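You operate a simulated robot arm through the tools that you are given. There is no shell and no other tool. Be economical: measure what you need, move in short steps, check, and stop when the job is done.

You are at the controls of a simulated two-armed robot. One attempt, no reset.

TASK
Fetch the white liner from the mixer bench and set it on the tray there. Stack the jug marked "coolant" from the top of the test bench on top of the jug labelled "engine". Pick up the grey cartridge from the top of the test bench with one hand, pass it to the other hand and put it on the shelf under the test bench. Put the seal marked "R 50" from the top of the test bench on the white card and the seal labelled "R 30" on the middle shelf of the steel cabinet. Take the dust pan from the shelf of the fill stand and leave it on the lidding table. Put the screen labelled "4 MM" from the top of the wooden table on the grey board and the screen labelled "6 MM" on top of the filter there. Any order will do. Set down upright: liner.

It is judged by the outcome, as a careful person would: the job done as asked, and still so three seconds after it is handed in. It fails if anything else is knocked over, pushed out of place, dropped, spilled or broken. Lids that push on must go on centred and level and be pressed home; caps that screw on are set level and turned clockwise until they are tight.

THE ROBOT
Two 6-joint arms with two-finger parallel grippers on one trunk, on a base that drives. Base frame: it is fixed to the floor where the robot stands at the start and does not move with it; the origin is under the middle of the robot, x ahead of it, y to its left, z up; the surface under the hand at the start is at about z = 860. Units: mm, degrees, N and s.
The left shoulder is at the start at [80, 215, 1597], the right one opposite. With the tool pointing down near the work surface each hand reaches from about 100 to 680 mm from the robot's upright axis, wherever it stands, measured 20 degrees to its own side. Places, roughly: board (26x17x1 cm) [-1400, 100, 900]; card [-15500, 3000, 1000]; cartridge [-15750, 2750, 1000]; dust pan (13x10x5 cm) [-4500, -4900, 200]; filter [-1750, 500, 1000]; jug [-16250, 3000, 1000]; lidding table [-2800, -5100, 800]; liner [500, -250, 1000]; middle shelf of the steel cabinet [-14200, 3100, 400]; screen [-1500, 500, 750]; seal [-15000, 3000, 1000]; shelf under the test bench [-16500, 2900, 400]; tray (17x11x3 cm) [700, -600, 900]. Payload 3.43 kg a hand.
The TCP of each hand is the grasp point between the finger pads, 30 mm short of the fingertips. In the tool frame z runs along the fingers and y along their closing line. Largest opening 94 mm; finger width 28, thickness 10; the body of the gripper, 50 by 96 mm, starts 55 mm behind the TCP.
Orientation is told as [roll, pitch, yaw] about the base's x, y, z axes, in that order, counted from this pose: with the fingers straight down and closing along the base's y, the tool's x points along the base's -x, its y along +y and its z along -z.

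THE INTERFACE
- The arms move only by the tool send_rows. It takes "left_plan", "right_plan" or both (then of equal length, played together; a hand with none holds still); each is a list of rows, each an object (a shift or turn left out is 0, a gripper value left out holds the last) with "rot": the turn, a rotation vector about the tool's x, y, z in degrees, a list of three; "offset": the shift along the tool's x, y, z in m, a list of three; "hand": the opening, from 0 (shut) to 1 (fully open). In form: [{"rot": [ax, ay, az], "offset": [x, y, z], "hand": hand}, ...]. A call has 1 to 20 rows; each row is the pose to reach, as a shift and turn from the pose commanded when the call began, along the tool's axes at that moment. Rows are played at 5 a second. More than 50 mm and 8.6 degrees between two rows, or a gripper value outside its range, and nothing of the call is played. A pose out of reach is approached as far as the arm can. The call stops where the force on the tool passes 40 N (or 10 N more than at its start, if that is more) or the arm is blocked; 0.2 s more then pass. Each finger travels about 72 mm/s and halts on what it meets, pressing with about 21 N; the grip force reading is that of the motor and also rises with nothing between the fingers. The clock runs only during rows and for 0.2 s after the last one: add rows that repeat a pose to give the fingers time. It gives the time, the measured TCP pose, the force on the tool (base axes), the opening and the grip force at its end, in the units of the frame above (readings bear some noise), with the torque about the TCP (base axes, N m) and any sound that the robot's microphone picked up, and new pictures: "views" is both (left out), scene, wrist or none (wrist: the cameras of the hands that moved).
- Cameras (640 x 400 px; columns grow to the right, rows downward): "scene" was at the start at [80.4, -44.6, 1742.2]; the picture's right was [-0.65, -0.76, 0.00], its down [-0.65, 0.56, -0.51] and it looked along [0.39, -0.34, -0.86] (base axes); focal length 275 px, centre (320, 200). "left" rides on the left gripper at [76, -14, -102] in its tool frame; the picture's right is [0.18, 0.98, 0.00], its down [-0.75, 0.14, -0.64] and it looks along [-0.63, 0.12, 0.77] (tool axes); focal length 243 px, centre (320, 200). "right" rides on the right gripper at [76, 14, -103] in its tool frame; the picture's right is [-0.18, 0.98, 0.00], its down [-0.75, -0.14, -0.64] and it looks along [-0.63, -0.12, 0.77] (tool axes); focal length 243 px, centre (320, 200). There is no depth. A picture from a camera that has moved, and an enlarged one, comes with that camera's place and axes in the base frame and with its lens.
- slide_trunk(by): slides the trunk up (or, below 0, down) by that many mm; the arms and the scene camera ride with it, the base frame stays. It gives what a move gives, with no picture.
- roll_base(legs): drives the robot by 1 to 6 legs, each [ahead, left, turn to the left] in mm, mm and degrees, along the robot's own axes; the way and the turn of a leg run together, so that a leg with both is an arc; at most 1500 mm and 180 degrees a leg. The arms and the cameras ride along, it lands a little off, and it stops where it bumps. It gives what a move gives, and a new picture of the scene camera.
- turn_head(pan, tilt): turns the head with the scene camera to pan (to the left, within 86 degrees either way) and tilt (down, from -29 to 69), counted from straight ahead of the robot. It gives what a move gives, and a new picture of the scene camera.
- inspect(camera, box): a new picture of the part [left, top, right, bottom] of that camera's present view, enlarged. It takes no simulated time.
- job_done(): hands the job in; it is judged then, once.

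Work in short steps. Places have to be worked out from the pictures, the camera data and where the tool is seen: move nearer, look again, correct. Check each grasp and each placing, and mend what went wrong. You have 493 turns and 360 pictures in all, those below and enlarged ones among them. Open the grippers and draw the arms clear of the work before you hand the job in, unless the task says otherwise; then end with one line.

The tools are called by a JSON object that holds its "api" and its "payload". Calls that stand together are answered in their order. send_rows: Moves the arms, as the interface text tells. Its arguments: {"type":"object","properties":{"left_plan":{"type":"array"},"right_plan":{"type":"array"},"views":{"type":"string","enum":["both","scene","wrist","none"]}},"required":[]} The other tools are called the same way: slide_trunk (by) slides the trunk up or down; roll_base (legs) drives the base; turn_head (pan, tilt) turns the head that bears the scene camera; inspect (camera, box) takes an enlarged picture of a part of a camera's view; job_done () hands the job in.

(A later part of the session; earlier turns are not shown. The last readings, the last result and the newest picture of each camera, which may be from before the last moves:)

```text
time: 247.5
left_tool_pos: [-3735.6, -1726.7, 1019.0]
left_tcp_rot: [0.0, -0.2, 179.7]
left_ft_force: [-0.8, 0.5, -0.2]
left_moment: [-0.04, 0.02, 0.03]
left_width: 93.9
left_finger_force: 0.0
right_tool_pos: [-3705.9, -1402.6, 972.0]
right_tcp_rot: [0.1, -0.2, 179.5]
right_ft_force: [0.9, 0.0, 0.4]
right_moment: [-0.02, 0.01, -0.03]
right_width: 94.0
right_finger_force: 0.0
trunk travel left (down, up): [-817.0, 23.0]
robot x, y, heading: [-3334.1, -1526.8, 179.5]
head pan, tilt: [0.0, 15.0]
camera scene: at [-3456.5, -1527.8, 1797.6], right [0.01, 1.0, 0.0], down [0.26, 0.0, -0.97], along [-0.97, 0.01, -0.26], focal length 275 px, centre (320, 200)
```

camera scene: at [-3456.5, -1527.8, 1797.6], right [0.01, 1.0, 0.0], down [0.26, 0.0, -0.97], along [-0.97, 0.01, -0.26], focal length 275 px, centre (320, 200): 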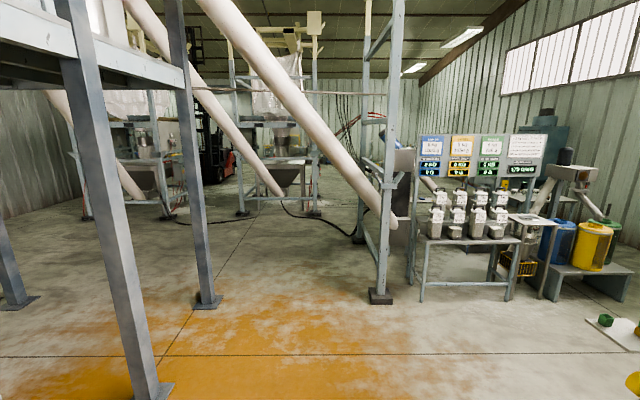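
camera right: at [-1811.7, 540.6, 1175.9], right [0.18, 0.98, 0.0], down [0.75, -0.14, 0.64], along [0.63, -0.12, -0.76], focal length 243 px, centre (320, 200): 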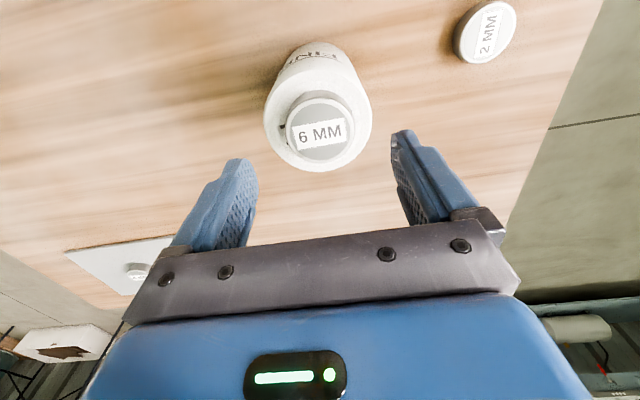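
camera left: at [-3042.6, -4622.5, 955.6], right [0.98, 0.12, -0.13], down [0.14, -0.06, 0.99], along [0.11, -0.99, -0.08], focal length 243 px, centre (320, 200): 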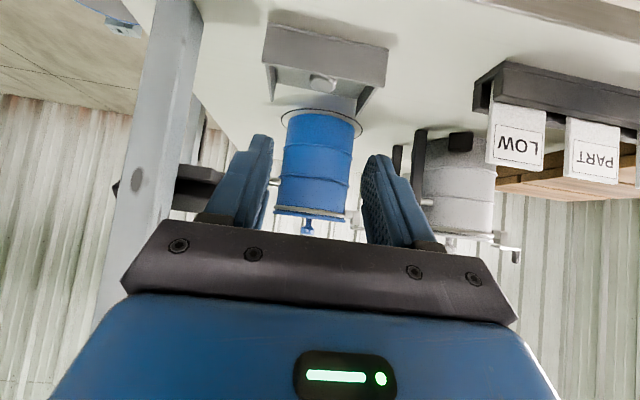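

The aisle leads west between the columns at (-6020,-2733) and (-6077,-877). Advance along y≈-1900 and look again.

{"api": "roll_base", "payload": {"legs": [[1350, 370, 0.5]]}}

```text
time: 254.4
left_tool_pos: [-5066.2, -2088.3, 1018.7]
left_tcp_rot: [0.0, -0.2, 179.8]
left_ft_force: [0.4, 0.1, 0.0]
left_moment: [-0.02, 0.0, 0.01]
left_width: 94.3
left_finger_force: 0.0
right_tool_pos: [-5038.3, -1763.8, 974.1]
right_tcp_rot: [0.1, -0.2, 179.7]
right_ft_force: [0.0, -0.1, 0.1]
right_moment: [0.02, 0.03, 0.01]
right_width: 94.0
right_finger_force: 0.2
trunk travel left (down, up): [-817.0, 23.0]
robot x, y, heading: [-4664.1, -1888.3, 179.9]
head pan, tilt: [0.0, 15.0]
camera scene: at [-4788.4, -1887.5, 1797.7], right [0.0, 1.0, 0.0], down [0.26, 0.0, -0.97], along [-0.97, 0.0, -0.26], focal length 275 px, centre (320, 200)
```

scene: 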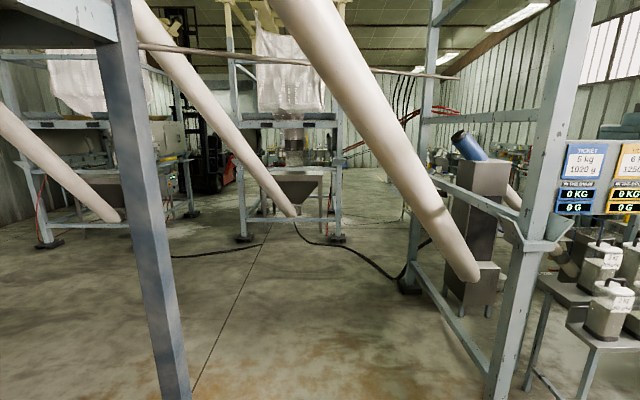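

The aisle continues; a tube crosses overhead at >2.1 m at y≈-2000. Continue west to x≈-6700.

{"api": "roll_base", "payload": {"legs": [[1100, 130, 0], [900, 0, 0]]}}

```text
time: 264.5
left_tool_pos: [-7089.7, -2179.9, 1019.2]
left_tcp_rot: [0.0, -0.2, 179.1]
left_ft_force: [-0.3, -0.5, -0.1]
left_moment: [-0.01, 0.03, 0.0]
left_width: 94.2
left_finger_force: 0.0
right_tool_pos: [-7057.7, -1856.3, 972.4]
right_tcp_rot: [0.0, -0.3, 178.9]
right_ft_force: [0.2, -0.4, 0.0]
right_moment: [-0.04, 0.01, 0.01]
right_width: 93.9
right_finger_force: 0.1
trunk travel left (down, up): [-817.0, 23.0]
robot x, y, heading: [-6686.0, -1985.0, 179.1]
head pan, tilt: [0.0, 15.0]
camera scene: at [-6808.4, -1983.7, 1797.7], right [0.02, 1.0, 0.0], down [0.26, 0.0, -0.97], along [-0.97, 0.02, -0.26], focal length 275 px, centre (320, 200)
```

scene: 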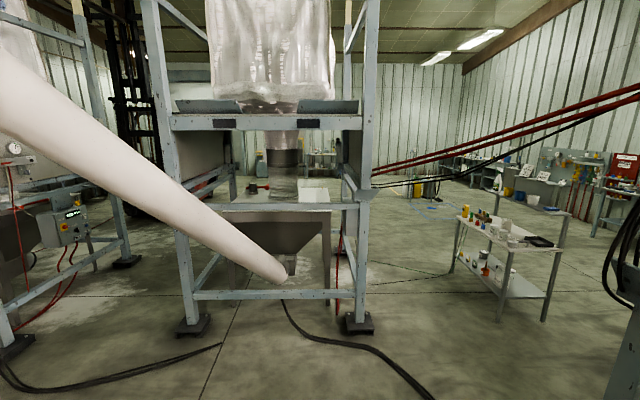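

Station 2 is directly ahead, with cables strung on its right and hoses on the floor. Look right and left for a passable route.

{"api": "turn_head", "payload": {"pan": -45, "tilt": 15}}

{"api": "turn_head", "payload": {"pan": 45, "tilt": 15}}

```text
time: 265.6
left_tool_pos: [-7089.9, -2180.6, 1019.5]
left_tcp_rot: [0.0, -0.2, 179.1]
left_ft_force: [0.3, -0.4, -0.1]
left_moment: [0.02, 0.02, -0.01]
left_width: 94.0
left_finger_force: 0.1
right_tool_pos: [-7057.1, -1855.1, 972.7]
right_tcp_rot: [0.1, -0.1, 178.9]
right_ft_force: [0.0, -0.7, 0.2]
right_moment: [-0.01, 0.01, 0.02]
right_width: 94.1
right_finger_force: 0.0
trunk travel left (down, up): [-817.0, 23.0]
robot x, y, heading: [-6687.4, -1986.6, 178.8]
head pan, tilt: [-45.0, 15.0]
camera scene: at [-6781.6, -1918.1, 1797.6], right [0.72, 0.69, 0.0], down [0.18, -0.19, -0.97], along [-0.67, 0.69, -0.26], focal length 275 px, centre (320, 200)
```

scene: 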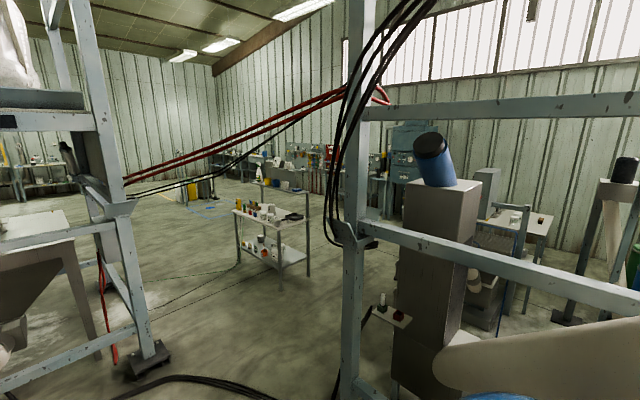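

```text
time: 267.3
left_tool_pos: [-7089.7, -2179.8, 1019.8]
left_tcp_rot: [0.0, -0.1, 179.1]
left_ft_force: [-0.2, -0.9, 0.0]
left_moment: [-0.01, 0.0, 0.01]
left_width: 94.0
left_finger_force: 0.0
right_tool_pos: [-7058.3, -1856.1, 973.6]
right_tcp_rot: [0.0, -0.2, 179.1]
right_ft_force: [0.4, 0.3, -1.2]
right_moment: [-0.01, -0.01, 0.0]
right_width: 93.8
right_finger_force: 0.0
trunk travel left (down, up): [-817.0, 23.0]
robot x, y, heading: [-6685.4, -1985.7, 178.7]
head pan, tilt: [45.0, 15.0]
camera scene: at [-6784.1, -2050.2, 1797.6], right [-0.69, 0.72, 0.0], down [0.19, 0.18, -0.97], along [-0.7, -0.67, -0.26], focal length 275 px, centre (320, 200)
```

scene: 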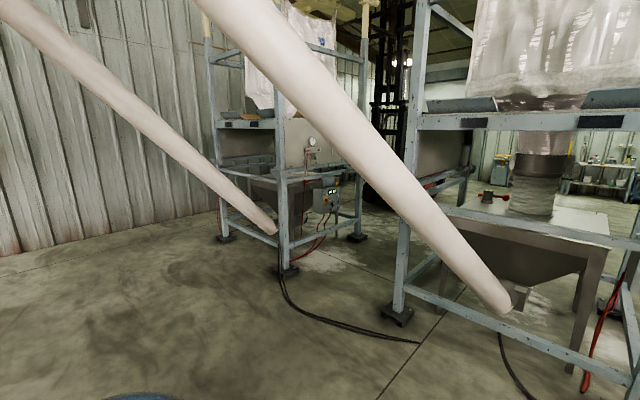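

The right-hand gap (between station post (-8990,-1580) and frame post (-7730,-700)) opens to the north-west; cables hang over it at ~1.45–1.9 m, so I'll lower the trunk to pass under. Move to its mouth first.

{"api": "roll_base", "payload": {"legs": [[1100, 0, 0]]}}

{"api": "slide_trunk", "payload": {"by": -400}}

{"api": "slide_trunk", "payload": {"by": -300}}

{"api": "turn_head", "payload": {"pan": -50, "tilt": 0}}

```text
time: 273.0
left_tool_pos: [-8203.6, -2159.9, 1019.1]
left_tcp_rot: [0.0, -0.1, 179.0]
left_ft_force: [0.7, 0.3, 0.5]
left_moment: [-0.01, 0.03, -0.02]
left_width: 94.0
left_finger_force: 0.1
right_tool_pos: [-8172.0, -1836.1, 974.1]
right_tcp_rot: [0.0, -0.2, 179.0]
right_ft_force: [0.7, 0.3, 0.0]
right_moment: [0.0, 0.0, 0.0]
right_width: 94.1
right_finger_force: 0.1
trunk travel left (down, up): [-817.0, 23.0]
robot x, y, heading: [-7798.0, -1967.7, 178.8]
head pan, tilt: [45.0, 15.0]
camera scene: at [-7897.3, -2030.3, 1797.7], right [-0.69, 0.72, 0.0], down [0.19, 0.18, -0.97], along [-0.7, -0.67, -0.26], focal length 275 px, centre (320, 200)
```

scene: 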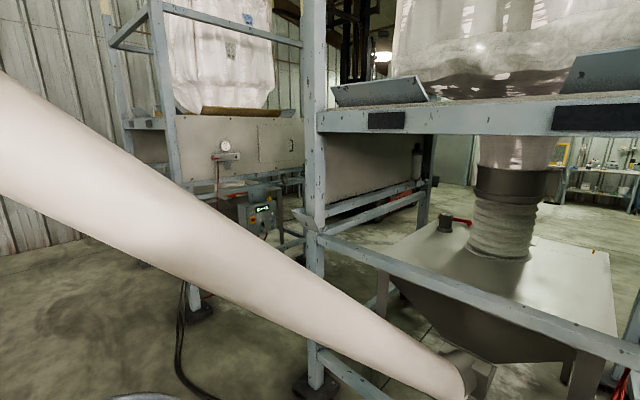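

```text
time: 276.8
left_tool_pos: [-8203.2, -2160.4, 619.4]
left_tcp_rot: [0.0, -0.2, 179.0]
left_ft_force: [0.2, 0.3, 0.5]
left_moment: [-0.02, 0.03, -0.03]
left_width: 94.1
left_finger_force: 0.1
right_tool_pos: [-8173.4, -1836.0, 572.5]
right_tcp_rot: [0.0, -0.2, 179.0]
right_ft_force: [0.0, -0.2, 0.5]
right_moment: [-0.01, -0.02, -0.01]
right_width: 94.1
right_finger_force: 0.1
trunk travel left (down, up): [-417.0, 423.0]
robot x, y, heading: [-7801.4, -1968.0, 179.1]
head pan, tilt: [45.0, 15.0]
```

```text
time: 279.8
left_tool_pos: [-8204.8, -2160.5, 318.5]
left_tcp_rot: [-0.1, -0.2, 179.2]
left_ft_force: [0.3, -0.1, 0.0]
left_moment: [-0.04, 0.0, -0.01]
left_width: 93.9
left_finger_force: 0.1
right_tool_pos: [-8172.7, -1836.0, 272.8]
right_tcp_rot: [-0.1, -0.2, 179.0]
right_ft_force: [-0.5, 0.0, -0.4]
right_moment: [0.0, 0.0, 0.01]
right_width: 94.2
right_finger_force: 0.0
trunk travel left (down, up): [-117.0, 723.0]
robot x, y, heading: [-7802.6, -1967.1, 179.0]
head pan, tilt: [45.0, 15.0]
```

```text
time: 281.5
left_tool_pos: [-8204.3, -2161.7, 318.8]
left_tcp_rot: [0.0, -0.2, 179.0]
left_ft_force: [0.1, -0.3, 0.1]
left_moment: [-0.01, 0.0, -0.04]
left_width: 93.9
left_finger_force: 0.1
right_tool_pos: [-8173.2, -1836.5, 272.1]
right_tcp_rot: [0.1, -0.2, 179.0]
right_ft_force: [-0.4, 0.3, -0.3]
right_moment: [-0.02, 0.02, 0.01]
right_width: 93.9
right_finger_force: 0.0
trunk travel left (down, up): [-117.0, 723.0]
robot x, y, heading: [-7799.0, -1964.9, 179.2]
head pan, tilt: [-50.0, 0.0]
camera scene: at [-7888.1, -1895.5, 1121.7], right [0.78, 0.63, 0.0], down [0.0, 0.0, -1.0], along [-0.63, 0.78, 0.0], focal length 275 px, centre (320, 200)
```

scene: 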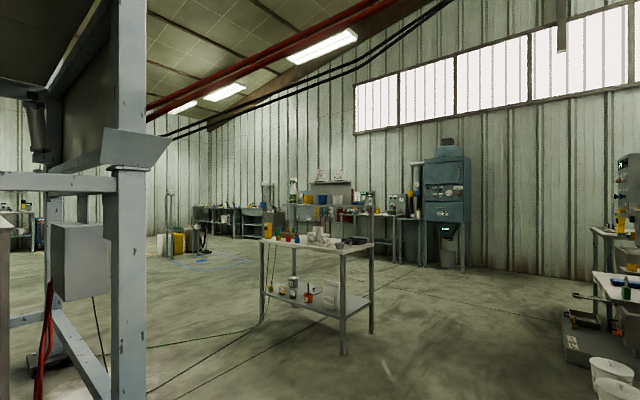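

Cables are at 1.35–1.7 m here while the head is now at ~1.12 m. Turn to heading ≈117° and cross the gap nearer the frame post.

{"api": "turn_head", "payload": {"pan": 0, "tilt": 10}}

{"api": "roll_base", "payload": {"legs": [[0, 0, -61.5]]}}

{"api": "roll_base", "payload": {"legs": [[500, 0, 0]]}}

```text
time: 282.7
left_tool_pos: [-8205.1, -2160.4, 319.3]
left_tcp_rot: [0.0, -0.2, 179.0]
left_ft_force: [-0.1, 0.4, 0.1]
left_moment: [0.0, 0.01, -0.01]
left_width: 93.9
left_finger_force: 0.2
right_tool_pos: [-8173.2, -1835.3, 273.2]
right_tcp_rot: [0.0, -0.2, 178.9]
right_ft_force: [-0.6, -0.8, -1.2]
right_moment: [-0.02, 0.01, -0.03]
right_width: 94.0
right_finger_force: 0.1
trunk travel left (down, up): [-117.0, 723.0]
robot x, y, heading: [-7799.0, -1968.5, 179.0]
head pan, tilt: [0.0, 10.0]
camera scene: at [-7924.4, -1963.7, 1105.7], right [0.02, 1.0, 0.0], down [0.17, 0.0, -0.98], along [-0.98, 0.02, -0.17], focal length 275 px, centre (320, 200)
```

scene: 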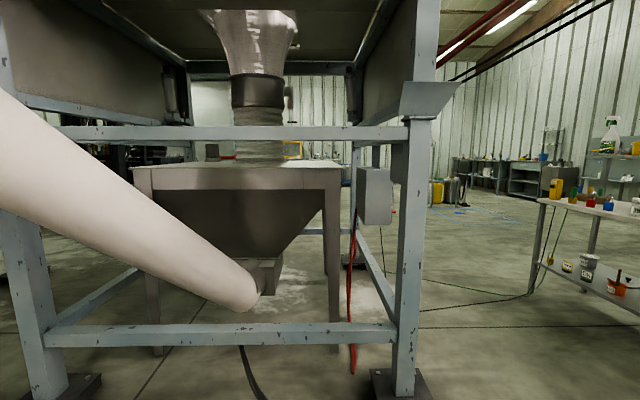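

```text
time: 285.8
left_tool_pos: [-8166.1, -1706.6, 318.7]
left_tcp_rot: [0.0, -0.2, 117.9]
left_ft_force: [-0.3, 0.0, 0.5]
left_moment: [0.01, -0.02, -0.03]
left_width: 94.0
left_finger_force: 0.0
right_tool_pos: [-7866.1, -1576.9, 273.6]
right_tcp_rot: [0.0, -0.2, 117.8]
right_ft_force: [0.1, -0.9, -0.1]
right_moment: [0.01, -0.01, -0.01]
right_width: 94.1
right_finger_force: 0.1
trunk travel left (down, up): [-117.0, 723.0]
robot x, y, heading: [-7798.2, -1966.7, 117.8]
head pan, tilt: [0.0, 10.0]
camera scene: at [-7858.7, -1857.1, 1105.7], right [0.88, 0.47, 0.0], down [0.08, -0.15, -0.98], along [-0.46, 0.87, -0.17], focal length 275 px, centre (320, 200)
```

scene: 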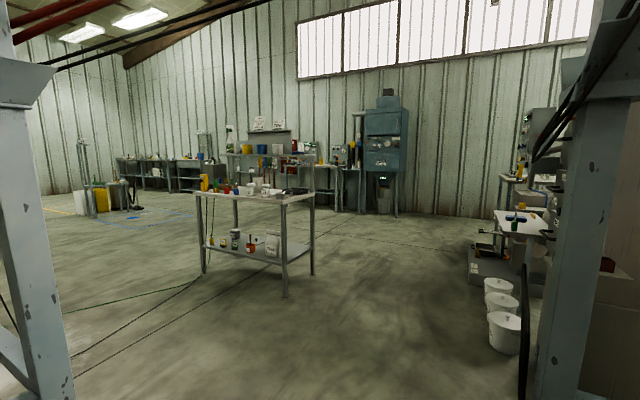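

```text
time: 288.7
left_tool_pos: [-8401.7, -1262.8, 319.8]
left_tcp_rot: [0.0, -0.1, 118.3]
left_ft_force: [0.1, 0.0, -1.3]
left_moment: [0.02, -0.01, 0.03]
left_width: 94.2
left_finger_force: 0.0
right_tool_pos: [-8102.7, -1134.4, 272.5]
right_tcp_rot: [0.0, 0.0, 118.0]
right_ft_force: [0.1, -0.3, 0.8]
right_moment: [-0.01, 0.0, 0.04]
right_width: 94.0
right_finger_force: 0.1
trunk travel left (down, up): [-117.0, 723.0]
robot x, y, heading: [-8033.5, -1525.8, 118.3]
head pan, tilt: [0.0, 10.0]
camera scene: at [-8094.5, -1414.0, 1105.7], right [0.88, 0.47, 0.0], down [0.08, -0.15, -0.98], along [-0.46, 0.87, -0.17], focal length 275 px, centre (320, 200)
```

scene: 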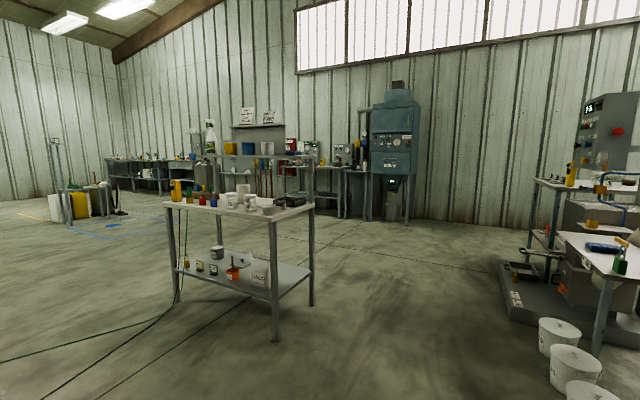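

Under the cables without contact. Continue: ahead 600, turn to heading 90, north 1700, then face west.

{"api": "roll_base", "payload": {"legs": [[600, 0, 0], [0, 0, -28], [1500, 0, 0], [500, 0, 0], [0, 0, 90]]}}

```text
time: 307.1
left_tool_pos: [-8688.0, 830.4, 319.3]
left_tcp_rot: [0.0, -0.2, -179.9]
left_ft_force: [0.0, -0.7, 0.0]
left_moment: [0.02, -0.03, -0.01]
left_width: 94.0
left_finger_force: 0.2
right_tool_pos: [-8661.4, 1153.5, 272.9]
right_tcp_rot: [-0.1, -0.1, 179.9]
right_ft_force: [-0.5, -0.4, -0.7]
right_moment: [0.03, -0.01, 0.07]
right_width: 93.9
right_finger_force: 0.0
trunk travel left (down, up): [-117.0, 723.0]
robot x, y, heading: [-8281.1, 1033.2, 179.9]
head pan, tilt: [0.0, 10.0]
camera scene: at [-8410.6, 1030.3, 1105.7], right [0.0, 1.0, 0.0], down [0.17, 0.0, -0.98], along [-0.98, 0.0, -0.17], focal length 275 px, centre (320, 200)
```

scene: 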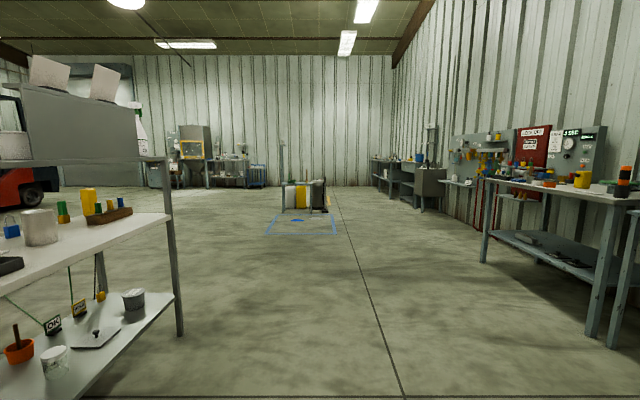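

Open floor to the west. Raise the trunk again, shift to y≈1650 and drive west 4.5 m.

{"api": "slide_trunk", "payload": {"by": 400}}

{"api": "slide_trunk", "payload": {"by": 300}}

{"api": "roll_base", "payload": {"legs": [[700, -620, 0], [1500, 0, 0], [1500, 0, 0], [800, 0, 0]]}}

```text
time: 310.9
left_tool_pos: [-8686.9, 829.3, 718.7]
left_tcp_rot: [0.0, 0.0, -179.8]
left_ft_force: [0.3, 0.4, -0.2]
left_moment: [0.0, -0.01, 0.0]
left_width: 94.2
left_finger_force: 0.0
right_tool_pos: [-8661.6, 1152.7, 672.9]
right_tcp_rot: [-0.1, 0.0, 179.9]
right_ft_force: [0.3, 0.2, -0.9]
right_moment: [0.01, -0.01, -0.03]
right_width: 94.2
right_finger_force: 0.0
trunk travel left (down, up): [-517.0, 323.0]
robot x, y, heading: [-8289.4, 1031.9, 180.0]
head pan, tilt: [0.0, 10.0]
```

```text
time: 313.9
left_tool_pos: [-8688.7, 829.4, 1018.8]
left_tcp_rot: [0.0, -0.1, -179.8]
left_ft_force: [0.2, 0.3, 0.0]
left_moment: [0.0, 0.01, 0.03]
left_width: 94.2
left_finger_force: 0.0
right_tool_pos: [-8661.5, 1153.7, 972.7]
right_tcp_rot: [0.0, -0.1, 179.9]
right_ft_force: [0.4, 0.1, -0.5]
right_moment: [0.0, 0.02, 0.03]
right_width: 94.0
right_finger_force: 0.0
trunk travel left (down, up): [-817.0, 23.0]
robot x, y, heading: [-8286.4, 1030.0, 180.3]
head pan, tilt: [0.0, 10.0]
```

```text
time: 336.5
left_tool_pos: [-13149.4, 1597.5, 1019.6]
left_tcp_rot: [-0.1, -0.1, 176.7]
left_ft_force: [0.1, -0.9, -0.7]
left_moment: [-0.04, 0.03, 0.0]
left_width: 94.1
left_finger_force: 0.0
right_tool_pos: [-13103.3, 1919.2, 973.2]
right_tcp_rot: [0.0, -0.2, 176.4]
right_ft_force: [-0.5, -0.1, 0.0]
right_moment: [0.01, 0.0, 0.02]
right_width: 93.9
right_finger_force: 0.1
trunk travel left (down, up): [-817.0, 23.0]
robot x, y, heading: [-12739.3, 1772.2, 176.7]
head pan, tilt: [0.0, 10.0]
camera scene: at [-12859.3, 1782.0, 1805.9], right [0.06, 1.0, 0.0], down [0.17, -0.01, -0.98], along [-0.98, 0.06, -0.17], focal length 275 px, centre (320, 200)
```

scene: 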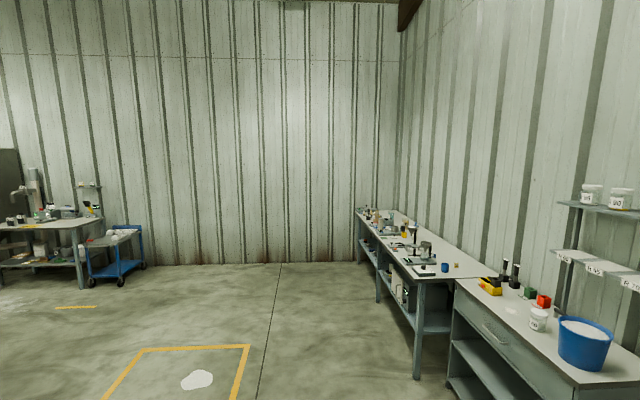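

There is the steel cabinet (right) and the test bench beyond. Drive to x≈-15000 and turn to face it (heading 90).

{"api": "roll_base", "payload": {"legs": [[1300, 0, 0], [950, 0, 0], [0, 0, -86.7]]}}

{"api": "turn_head", "payload": {"pan": 0, "tilt": 40}}

```text
time: 351.3
left_tool_pos: [-15193.5, 2338.5, 1019.4]
left_tcp_rot: [0.0, -0.1, 89.4]
left_ft_force: [-0.4, 0.5, -0.1]
left_moment: [0.01, 0.01, -0.02]
left_width: 93.9
left_finger_force: 0.1
right_tool_pos: [-14870.5, 2308.5, 971.7]
right_tcp_rot: [0.0, -0.1, 89.3]
right_ft_force: [-0.8, 0.3, -0.2]
right_moment: [0.0, 0.01, 0.02]
right_width: 93.8
right_finger_force: 0.1
trunk travel left (down, up): [-817.0, 23.0]
robot x, y, heading: [-14996.4, 1934.4, 89.5]
head pan, tilt: [0.0, 10.0]
camera scene: at [-14996.8, 2058.4, 1805.7], right [1.0, -0.01, 0.0], down [0.0, -0.17, -0.98], along [0.01, 0.98, -0.17], focal length 275 px, centre (320, 200)
```

scene: 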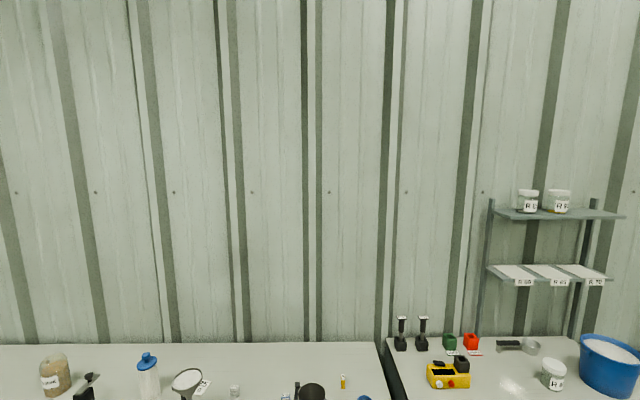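

```text
time: 352.3
left_tool_pos: [-15194.2, 2338.7, 1018.6]
left_tcp_rot: [0.1, -0.2, 89.4]
left_ft_force: [0.6, -0.3, -0.3]
left_moment: [-0.01, -0.02, 0.0]
left_width: 94.2
left_finger_force: 0.1
right_tool_pos: [-14869.8, 2309.1, 971.5]
right_tcp_rot: [0.0, -0.2, 89.3]
right_ft_force: [0.0, -0.7, -0.4]
right_moment: [-0.01, 0.0, -0.04]
right_width: 93.9
right_finger_force: 0.0
trunk travel left (down, up): [-817.0, 23.0]
robot x, y, heading: [-14999.4, 1935.9, 89.4]
head pan, tilt: [0.0, 40.0]
camera scene: at [-14996.5, 2050.4, 1758.1], right [1.0, -0.01, 0.0], down [-0.01, -0.64, -0.77], along [0.01, 0.77, -0.64], focal length 275 px, centre (320, 200)
```

scene: 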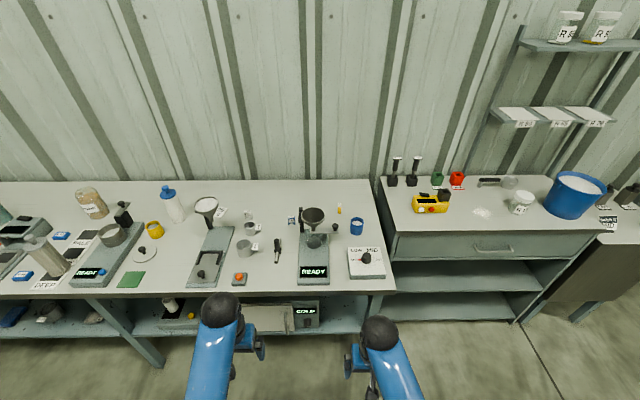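

Enlarge the bench in parts.

{"api": "inspect", "payload": {"camera": "scene", "box": [180, 170, 400, 310]}}

{"api": "inspect", "payload": {"camera": "scene", "box": [0, 170, 220, 330]}}

{"api": "inspect", "payload": {"camera": "scene", "box": [380, 150, 640, 330]}}

```text
2.86 times, centred on (290, 240) of scene
camera zoom: at [-14996.5, 2050.4, 1758.1], right [1.0, -0.01, 0.0], down [-0.01, -0.64, -0.77], along [0.01, 0.77, -0.64], focal length 785 px, centre (406, 86)
```

zoom: 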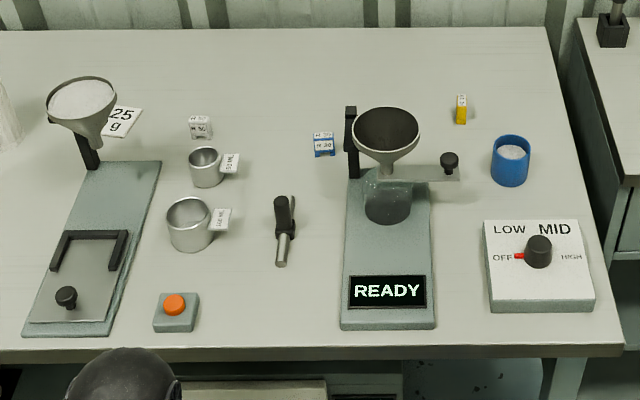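

```text
2.50 times, centred on (110, 250) of scene
camera zoom: at [-14996.5, 2050.4, 1758.1], right [1.0, -0.01, 0.0], down [-0.01, -0.64, -0.77], along [0.01, 0.77, -0.64], focal length 687 px, centre (845, 75)
```

zoom: 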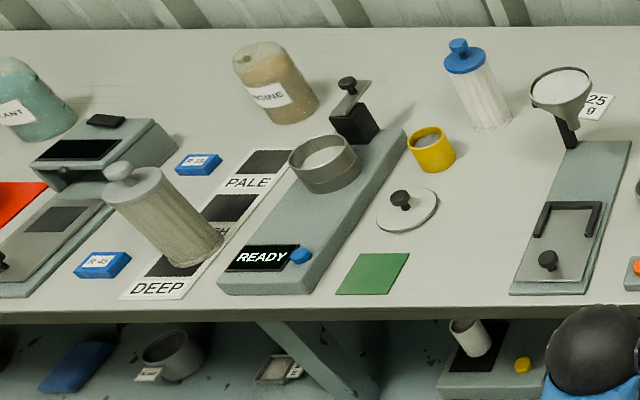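

```text
2.22 times, centred on (510, 240) of scene
camera zoom: at [-14996.5, 2050.4, 1758.1], right [1.0, -0.01, 0.0], down [-0.01, -0.64, -0.77], along [0.01, 0.77, -0.64], focal length 610 px, centre (-102, 111)
```

zoom: 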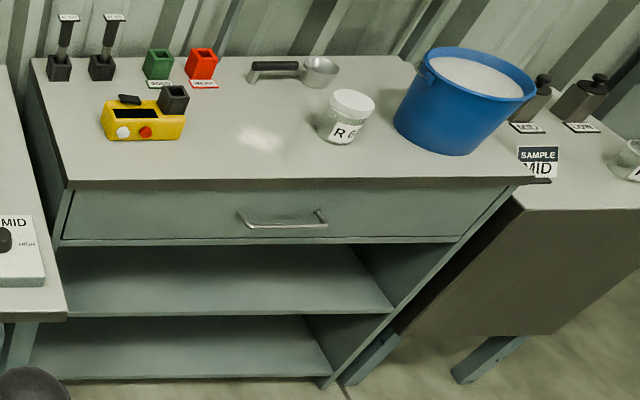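

{"api": "inspect", "payload": {"camera": "scene", "box": [205, 195, 275, 240]}}

{"api": "inspect", "payload": {"camera": "scene", "box": [280, 195, 360, 245]}}

{"api": "inspect", "payload": {"camera": "scene", "box": [0, 180, 110, 290]}}

```text
8.89 times, centred on (240, 218) of scene
camera zoom: at [-14996.5, 2050.4, 1758.1], right [1.0, -0.01, 0.0], down [-0.01, -0.64, -0.77], along [0.01, 0.77, -0.64], focal length 2442 px, centre (1031, 44)
```

zoom: 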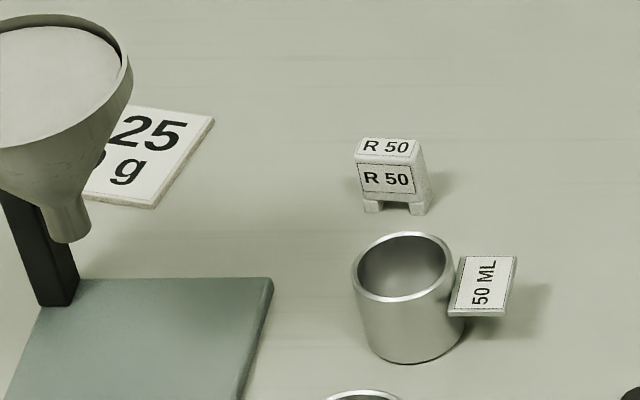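

```text
8.00 times, centred on (320, 220) of scene
camera zoom: at [-14996.5, 2050.4, 1758.1], right [1.0, -0.01, 0.0], down [-0.01, -0.64, -0.77], along [0.01, 0.77, -0.64], focal length 2197 px, centre (320, 40)
```

zoom: 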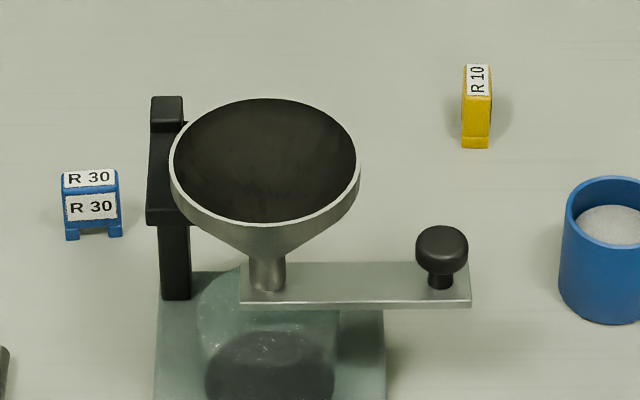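

```text
3.64 times, centred on (55, 235) of scene
camera zoom: at [-14996.5, 2050.4, 1758.1], right [1.0, -0.01, 0.0], down [-0.01, -0.64, -0.77], along [0.01, 0.77, -0.64], focal length 999 px, centre (1284, 73)
```

zoom: 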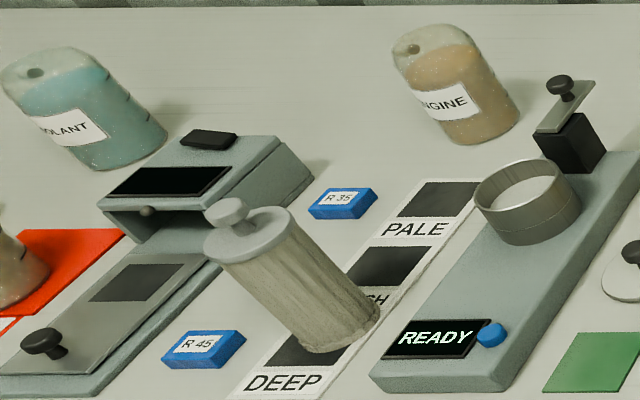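

R 50 (white) is at ≈(-15331,3030), R 30 (blue) at ≈(-15120,2980); the white card (25 g) at ≈(-15466,3032), just behind a funnel. Jugs "coolant"/"engine" and the grey cartridge are further left. I extend both arms, and lower the trunk 150 for better reach before approaching.

{"api": "send_rows", "payload": {"left_plan": [{"offset": [-0.04, 0, -0.0]}, {"offset": [-0.08, 0, -0.01]}, {"offset": [-0.12, 0, -0.03]}, {"offset": [-0.15, 0, -0.05]}, {"offset": [-0.16, 0, -0.07]}], "right_plan": [{"offset": [-0.04, 0, -0.0]}, {"offset": [-0.08, 0, -0.02]}, {"offset": [-0.12, 0, -0.05]}, {"offset": [-0.15, 0, -0.08]}, {"offset": [-0.16, 0, -0.11]}], "views": "none"}}

{"api": "slide_trunk", "payload": {"by": -150}}

{"api": "send_rows", "payload": {"left_plan": [{"offset": [0, 0, -0.03]}, {"offset": [0, 0, -0.06]}], "right_plan": [{"offset": [0, 0, -0.03]}, {"offset": [0, 0, -0.06]}], "views": "none"}}

```text
time: 353.5
left_tool_pos: [-15192.0, 2510.6, 1072.4]
left_tcp_rot: [0.0, -0.2, 89.4]
left_ft_force: [0.4, -0.6, -0.2]
left_moment: [-0.01, 0.0, 0.04]
left_width: 94.1
left_finger_force: 0.1
left hand out of reach, approached as far as the arm can: row 4, 5
right_tool_pos: [-14869.0, 2480.4, 1061.2]
right_tcp_rot: [-0.1, -0.1, 89.3]
right_ft_force: [-0.6, -0.1, -0.7]
right_moment: [-0.03, -0.02, -0.04]
right_width: 93.9
right_finger_force: 0.1
right hand out of reach, approached as far as the arm can: row 5
trunk travel left (down, up): [-817.0, 23.0]
robot x, y, heading: [-14997.2, 1935.8, 89.7]
head pan, tilt: [0.0, 40.0]
```

```text
time: 355.2
left_tool_pos: [-15190.9, 2510.3, 921.7]
left_tcp_rot: [0.0, -0.4, 89.4]
left_ft_force: [1.2, -0.2, -0.3]
left_moment: [0.01, 0.0, 0.02]
left_width: 94.0
left_finger_force: 0.1
right_tool_pos: [-14870.0, 2479.1, 910.2]
right_tcp_rot: [0.1, -0.1, 89.3]
right_ft_force: [-0.2, 0.1, 0.0]
right_moment: [-0.02, 0.01, -0.02]
right_width: 93.9
right_finger_force: 0.0
trunk travel left (down, up): [-667.0, 173.0]
robot x, y, heading: [-14994.7, 1937.2, 89.1]
head pan, tilt: [0.0, 40.0]
```

```text
time: 355.8
left_tool_pos: [-15189.8, 2540.7, 941.3]
left_tcp_rot: [0.0, -0.4, 89.4]
left_ft_force: [1.2, 0.4, 0.3]
left_moment: [-0.02, -0.01, 0.01]
left_width: 94.1
left_finger_force: 0.1
left hand out of reach, approached as far as the arm can: row 1, 2
right_tool_pos: [-14874.6, 2503.0, 926.1]
right_tcp_rot: [0.0, -0.4, 89.3]
right_ft_force: [-1.0, 0.6, 0.1]
right_moment: [0.03, -0.01, 0.0]
right_width: 94.0
right_finger_force: 0.1
right hand out of reach, approached as far as the arm can: row 1, 2
trunk travel left (down, up): [-667.0, 173.0]
robot x, y, heading: [-14996.2, 1937.1, 89.2]
head pan, tilt: [0.0, 40.0]
```

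Folding limits height; raise the trunk back 100 (net −50) so the hands stay high.

{"api": "slide_trunk", "payload": {"by": 100}}

{"api": "roll_base", "payload": {"legs": [[0, 195, 0.7]]}}

{"api": "roll_base", "payload": {"legs": [[330, 0, 0]]}}

```text
time: 357.2
left_tool_pos: [-15189.5, 2540.3, 1041.5]
left_tcp_rot: [-0.1, -0.4, 89.4]
left_ft_force: [0.7, 0.4, -0.6]
left_moment: [-0.02, -0.02, 0.05]
left_width: 93.8
left_finger_force: 0.0
right_tool_pos: [-14873.7, 2502.1, 1024.8]
right_tcp_rot: [0.0, -0.4, 89.3]
right_ft_force: [-0.2, -0.6, -1.1]
right_moment: [0.0, -0.01, 0.05]
right_width: 94.0
right_finger_force: 0.2
trunk travel left (down, up): [-767.0, 73.0]
robot x, y, heading: [-14995.4, 1933.8, 89.4]
head pan, tilt: [0.0, 40.0]
```

```text
time: 358.7
left_tool_pos: [-15386.8, 2538.3, 1041.3]
left_tcp_rot: [0.3, -0.5, 90.1]
left_ft_force: [-0.1, 0.0, -0.7]
left_moment: [-0.03, 0.0, 0.01]
left_width: 94.0
left_finger_force: 0.0
right_tool_pos: [-15070.9, 2505.7, 1024.5]
right_tcp_rot: [0.1, -0.3, 90.0]
right_ft_force: [0.2, -0.1, -0.5]
right_moment: [0.01, 0.05, 0.03]
right_width: 94.0
right_finger_force: 0.1
trunk travel left (down, up): [-767.0, 73.0]
robot x, y, heading: [-15188.7, 1934.5, 89.8]
head pan, tilt: [0.0, 40.0]
camera scene: at [-15184.9, 2051.6, 1708.0], right [1.0, 0.0, 0.0], down [0.0, -0.64, -0.77], along [0.0, 0.77, -0.64], focal length 275 px, centre (320, 200)
```

scene: 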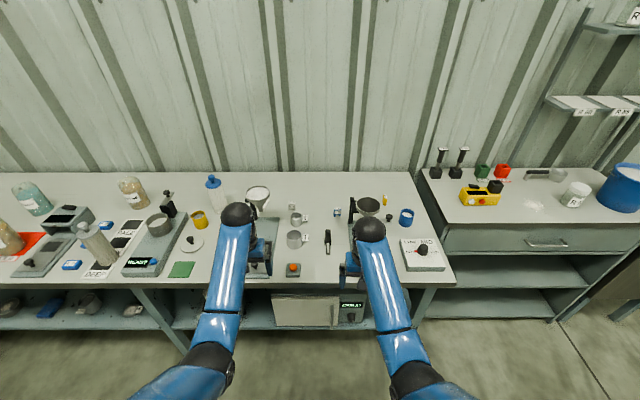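

```text
time: 360.5
left_tool_pos: [-15389.3, 2782.4, 1041.4]
left_tcp_rot: [0.1, -0.4, 90.2]
left_ft_force: [-0.1, 0.1, -0.2]
left_moment: [-0.02, 0.04, -0.02]
left_width: 93.9
left_finger_force: 0.0
right_tool_pos: [-15073.7, 2743.9, 1024.4]
right_tcp_rot: [-0.4, 1.4, 89.0]
right_ft_force: [0.5, -8.4, -0.6]
right_moment: [0.28, -0.01, -0.47]
right_width: 93.6
right_finger_force: 0.1
trunk travel left (down, up): [-767.0, 73.0]
robot x, y, heading: [-15188.1, 2185.6, 90.1]
head pan, tilt: [0.0, 40.0]
stopped in leg 1: the force on the tool passed its limit at 150 N (the readings are from after the stop); the commanded pose is now the measured one
camera scene: at [-15189.4, 2298.1, 1707.8], right [1.0, 0.0, 0.0], down [0.0, -0.64, -0.76], along [0.0, 0.76, -0.64], focal length 275 px, centre (320, 200)
```

scene: 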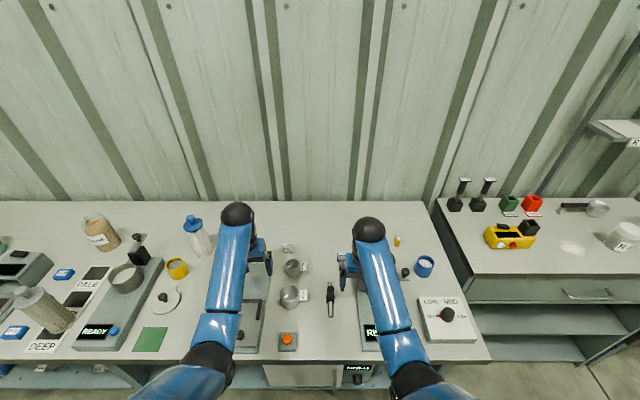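

The right hand bumped something (the second funnel). Back up at once and inspect.

{"api": "roll_base", "payload": {"legs": [[-150, 0, 0]]}}

{"api": "inspect", "payload": {"camera": "scene", "box": [200, 180, 460, 340]}}

{"api": "inspect", "payload": {"camera": "right", "box": [0, 0, 640, 400]}}

```text
time: 361.9
left_tool_pos: [-15390.0, 2634.6, 1039.9]
left_tcp_rot: [0.0, -0.3, 90.2]
left_ft_force: [-0.1, 0.1, 0.0]
left_moment: [-0.03, -0.01, 0.0]
left_width: 93.8
left_finger_force: 0.0
right_tool_pos: [-15074.1, 2596.3, 1023.2]
right_tcp_rot: [-0.3, 1.3, 89.2]
right_ft_force: [-0.6, -0.6, 0.8]
right_moment: [-0.05, 0.05, 0.01]
right_width: 93.8
right_finger_force: 0.0
trunk travel left (down, up): [-767.0, 73.0]
robot x, y, heading: [-15190.7, 2033.0, 90.3]
head pan, tilt: [0.0, 40.0]
camera scene: at [-15190.5, 2151.6, 1707.5], right [1.0, 0.0, 0.0], down [0.0, -0.65, -0.76], along [0.0, 0.76, -0.65], focal length 275 px, centre (320, 200)
```

scene: 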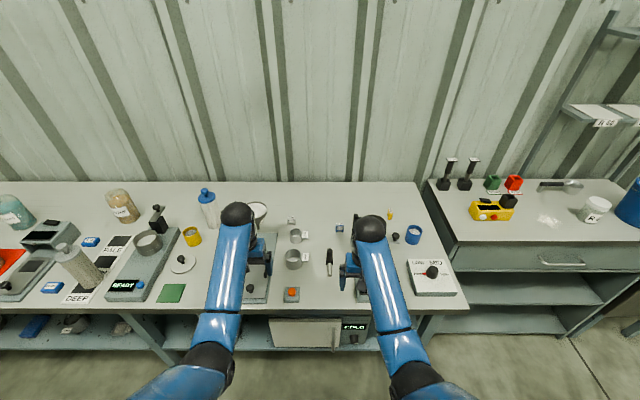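

```text
2.46 times, centred on (330, 260) of scene
camera zoom: at [-15190.5, 2151.6, 1707.5], right [1.0, 0.0, 0.0], down [0.0, -0.65, -0.76], along [0.0, 0.76, -0.65], focal length 676 px, centre (295, 52)
```

zoom: 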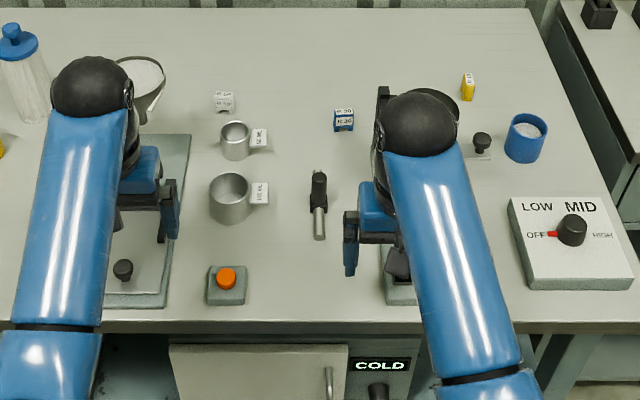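

```text
1.00 times, centred on (320, 200) of right (not enlarged: the box is as wide or as high as the picture)
camera zoom: at [-15089.9, 2523.5, 1127.5], right [-0.98, 0.2, -0.01], down [0.15, 0.77, 0.63], along [0.13, 0.61, -0.78], focal length 243 px, centre (320, 200)
```

zoom: 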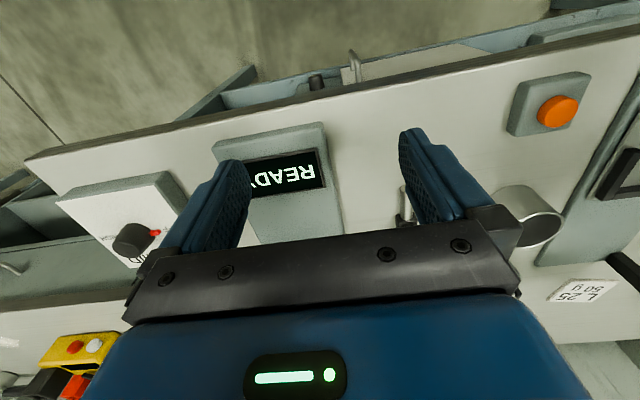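

The apparatus did not shift (its base keeps the same distance to the control panel). I'll use the trunk as the vertical axis: raise it fully, park the right hand low at the side/back where it clears the bench, and approach with the left hand high.

{"api": "send_rows", "payload": {"right_plan": [{"offset": [0.03, -0.03, 0.01]}, {"offset": [0.06, -0.06, 0.02]}, {"offset": [0.09, -0.09, 0.03]}, {"offset": [0.12, -0.12, 0.04]}, {"offset": [0.15, -0.15, 0.05]}, {"offset": [0.18, -0.18, 0.06]}, {"offset": [0.21, -0.21, 0.07]}, {"offset": [0.24, -0.24, 0.07]}, {"offset": [0.27, -0.27, 0.07]}, {"offset": [0.3, -0.3, 0.07]}, {"offset": [0.33, -0.33, 0.07]}, {"offset": [0.36, -0.36, 0.07]}, {"offset": [0.38, -0.37, 0.07]}], "views": "none"}}

{"api": "slide_trunk", "payload": {"by": 73}}

```text
time: 364.7
left_tool_pos: [-15391.6, 2631.8, 1042.9]
left_tcp_rot: [0.0, -0.5, 90.2]
left_ft_force: [1.3, 0.5, -0.1]
left_moment: [0.0, 0.0, 0.0]
left_width: 94.0
left_finger_force: 0.0
right_tool_pos: [-14706.7, 2206.3, 968.2]
right_tcp_rot: [-0.3, 1.1, 89.2]
right_ft_force: [-0.4, -0.4, 0.3]
right_moment: [-0.01, 0.0, -0.03]
right_width: 94.0
right_finger_force: 0.1
right hand out of reach, approached as far as the arm can: row 1, 2, 3, 4, 5, 6
trunk travel left (down, up): [-767.0, 73.0]
robot x, y, heading: [-15189.4, 2035.7, 90.2]
head pan, tilt: [0.0, 40.0]
```

```text
time: 365.8
left_tool_pos: [-15391.2, 2633.0, 1115.9]
left_tcp_rot: [0.0, -0.4, 90.2]
left_ft_force: [0.6, 0.2, 1.1]
left_moment: [0.03, -0.01, -0.03]
left_width: 94.2
left_finger_force: 0.1
right_tool_pos: [-14706.7, 2207.0, 1040.7]
right_tcp_rot: [-0.5, 1.2, 89.2]
right_ft_force: [-0.4, -0.3, 0.3]
right_moment: [-0.02, -0.03, -0.02]
right_width: 94.2
right_finger_force: 0.1
trunk travel left (down, up): [-840.0, 0.0]
robot x, y, heading: [-15187.0, 2034.5, 90.2]
head pan, tilt: [0.0, 40.0]
```

{"api": "inspect", "payload": {"camera": "left", "box": [0, 0, 640, 400]}}

{"api": "inspect", "payload": {"camera": "scene", "box": [180, 160, 440, 320]}}

```text
1.00 times, centred on (320, 200) of left (not enlarged: the box is as wide or as high as the picture)
camera zoom: at [-15375.7, 2555.8, 1216.6], right [-0.98, -0.19, 0.0], down [-0.14, 0.75, 0.65], along [-0.12, 0.64, -0.76], focal length 243 px, centre (320, 200)
```

zoom: 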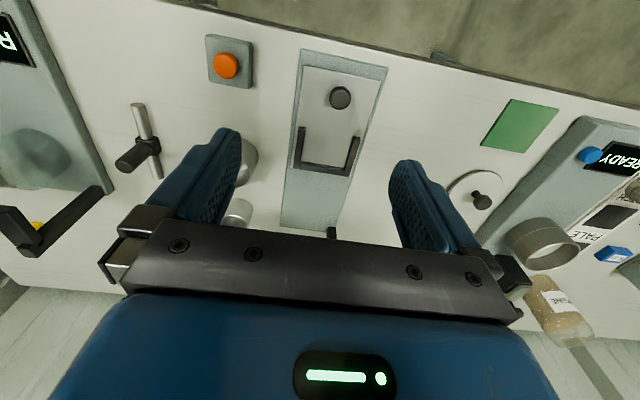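

```text
2.46 times, centred on (310, 240) of scene
camera zoom: at [-15190.5, 2146.9, 1781.0], right [1.0, 0.0, 0.0], down [0.0, -0.64, -0.77], along [0.0, 0.77, -0.64], focal length 676 px, centre (345, 102)
```

zoom: 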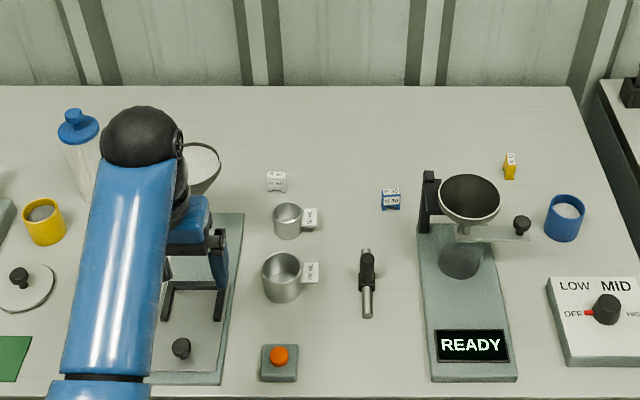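

Funnel 2's rim is at z≈1067 (-15014,2796), funnel 1's at z≈1013 (-15446,2913); R 50 ≈ (-15318,3003), R 30 ≈ (-15113,2954). Left hand at z 1116 clears. Drive ahead 360.

{"api": "roll_base", "payload": {"legs": [[360, 0, 0]]}}

{"api": "send_rows", "payload": {"left_plan": [{"offset": [0, -0.04, 0]}, {"offset": [0, -0.073, 0]}, {"offset": [0, -0.073, 0]}], "views": "wrist"}}

```text
time: 368.1
left_tool_pos: [-15395.6, 2989.0, 1115.8]
left_tcp_rot: [0.0, -0.6, 90.5]
left_ft_force: [-0.2, -0.8, -0.6]
left_moment: [0.02, -0.03, 0.01]
left_width: 94.1
left_finger_force: 0.1
right_tool_pos: [-14709.7, 2566.4, 1041.3]
right_tcp_rot: [-0.4, 0.9, 89.4]
right_ft_force: [-0.1, -0.1, -0.6]
right_moment: [0.02, 0.02, 0.01]
right_width: 94.1
right_finger_force: 0.0
trunk travel left (down, up): [-840.0, 0.0]
robot x, y, heading: [-15192.1, 2388.4, 90.1]
head pan, tilt: [0.0, 40.0]
camera scene: at [-15193.0, 2502.2, 1781.4], right [1.0, 0.01, 0.0], down [0.0, -0.64, -0.77], along [-0.01, 0.77, -0.64], focal length 275 px, centre (320, 200)
```

scene: 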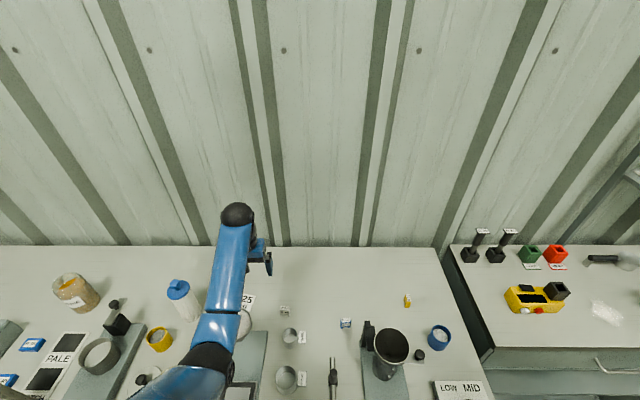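

```text
time: 368.9
left_tool_pos: [-15322.9, 2990.8, 1114.6]
left_tcp_rot: [0.0, -0.3, 90.4]
left_ft_force: [0.6, 0.1, -0.6]
left_moment: [-0.03, 0.01, 0.02]
left_width: 94.2
left_finger_force: 0.0
right_tool_pos: [-14710.3, 2569.4, 1040.3]
right_tcp_rot: [-0.5, 1.1, 89.5]
right_ft_force: [-0.7, 0.3, 0.1]
right_moment: [-0.02, 0.04, 0.01]
right_width: 94.2
right_finger_force: 0.0
trunk travel left (down, up): [-840.0, 0.0]
robot x, y, heading: [-15185.7, 2390.4, 90.2]
head pan, tilt: [0.0, 40.0]
camera left: at [-15307.0, 2912.8, 1216.4], right [-0.98, -0.19, 0.0], down [-0.15, 0.75, 0.65], along [-0.12, 0.64, -0.76], focal length 243 px, centre (320, 200)
```

left: 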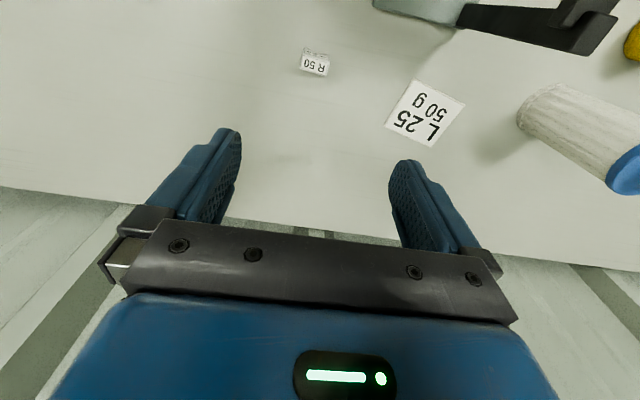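

R 50 is at about (-15311,2980) and the card ("L 25 50 g") centre at (-15480,3016). Shift slightly and lower the trunk 110 for a closer look.

{"api": "send_rows", "payload": {"left_plan": [{"offset": [0.01, -0.012, 0]}, {"offset": [0.01, -0.012, 0]}], "views": "none"}}

{"api": "slide_trunk", "payload": {"by": -110}}

{"api": "inspect", "payload": {"camera": "left", "box": [160, 0, 480, 200]}}

```text
time: 369.5
left_tool_pos: [-15310.2, 2981.6, 1115.6]
left_tcp_rot: [-0.1, -0.5, 90.6]
left_ft_force: [0.0, -0.2, 0.2]
left_moment: [0.04, 0.01, -0.04]
left_width: 93.9
left_finger_force: 0.2
right_tool_pos: [-14709.6, 2569.4, 1039.9]
right_tcp_rot: [-0.3, 1.1, 89.4]
right_ft_force: [0.3, 0.7, 0.4]
right_moment: [-0.01, -0.03, 0.03]
right_width: 94.0
right_finger_force: 0.1
trunk travel left (down, up): [-840.0, 0.0]
robot x, y, heading: [-15191.4, 2393.5, 90.5]
head pan, tilt: [0.0, 40.0]
```

```text
time: 370.9
left_tool_pos: [-15312.3, 2982.7, 1004.1]
left_tcp_rot: [0.1, -0.5, 90.5]
left_ft_force: [-0.2, 0.5, -0.3]
left_moment: [-0.02, -0.01, 0.02]
left_width: 93.9
left_finger_force: 0.1
right_tool_pos: [-14710.5, 2569.8, 930.2]
right_tcp_rot: [-0.5, 1.0, 89.4]
right_ft_force: [-0.5, -1.4, -0.7]
right_moment: [0.01, -0.03, 0.03]
right_width: 94.0
right_finger_force: 0.1
trunk travel left (down, up): [-730.0, 110.0]
robot x, y, heading: [-15192.0, 2387.0, 90.5]
head pan, tilt: [0.0, 40.0]
```

```text
2.00 times, centred on (320, 100) of left
camera zoom: at [-15295.8, 2904.3, 1106.0], right [-0.98, -0.19, 0.0], down [-0.15, 0.75, 0.65], along [-0.12, 0.64, -0.76], focal length 485 px, centre (320, 400)
```

zoom: 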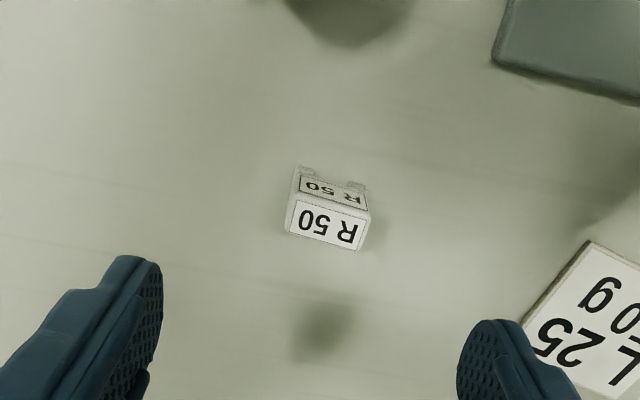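

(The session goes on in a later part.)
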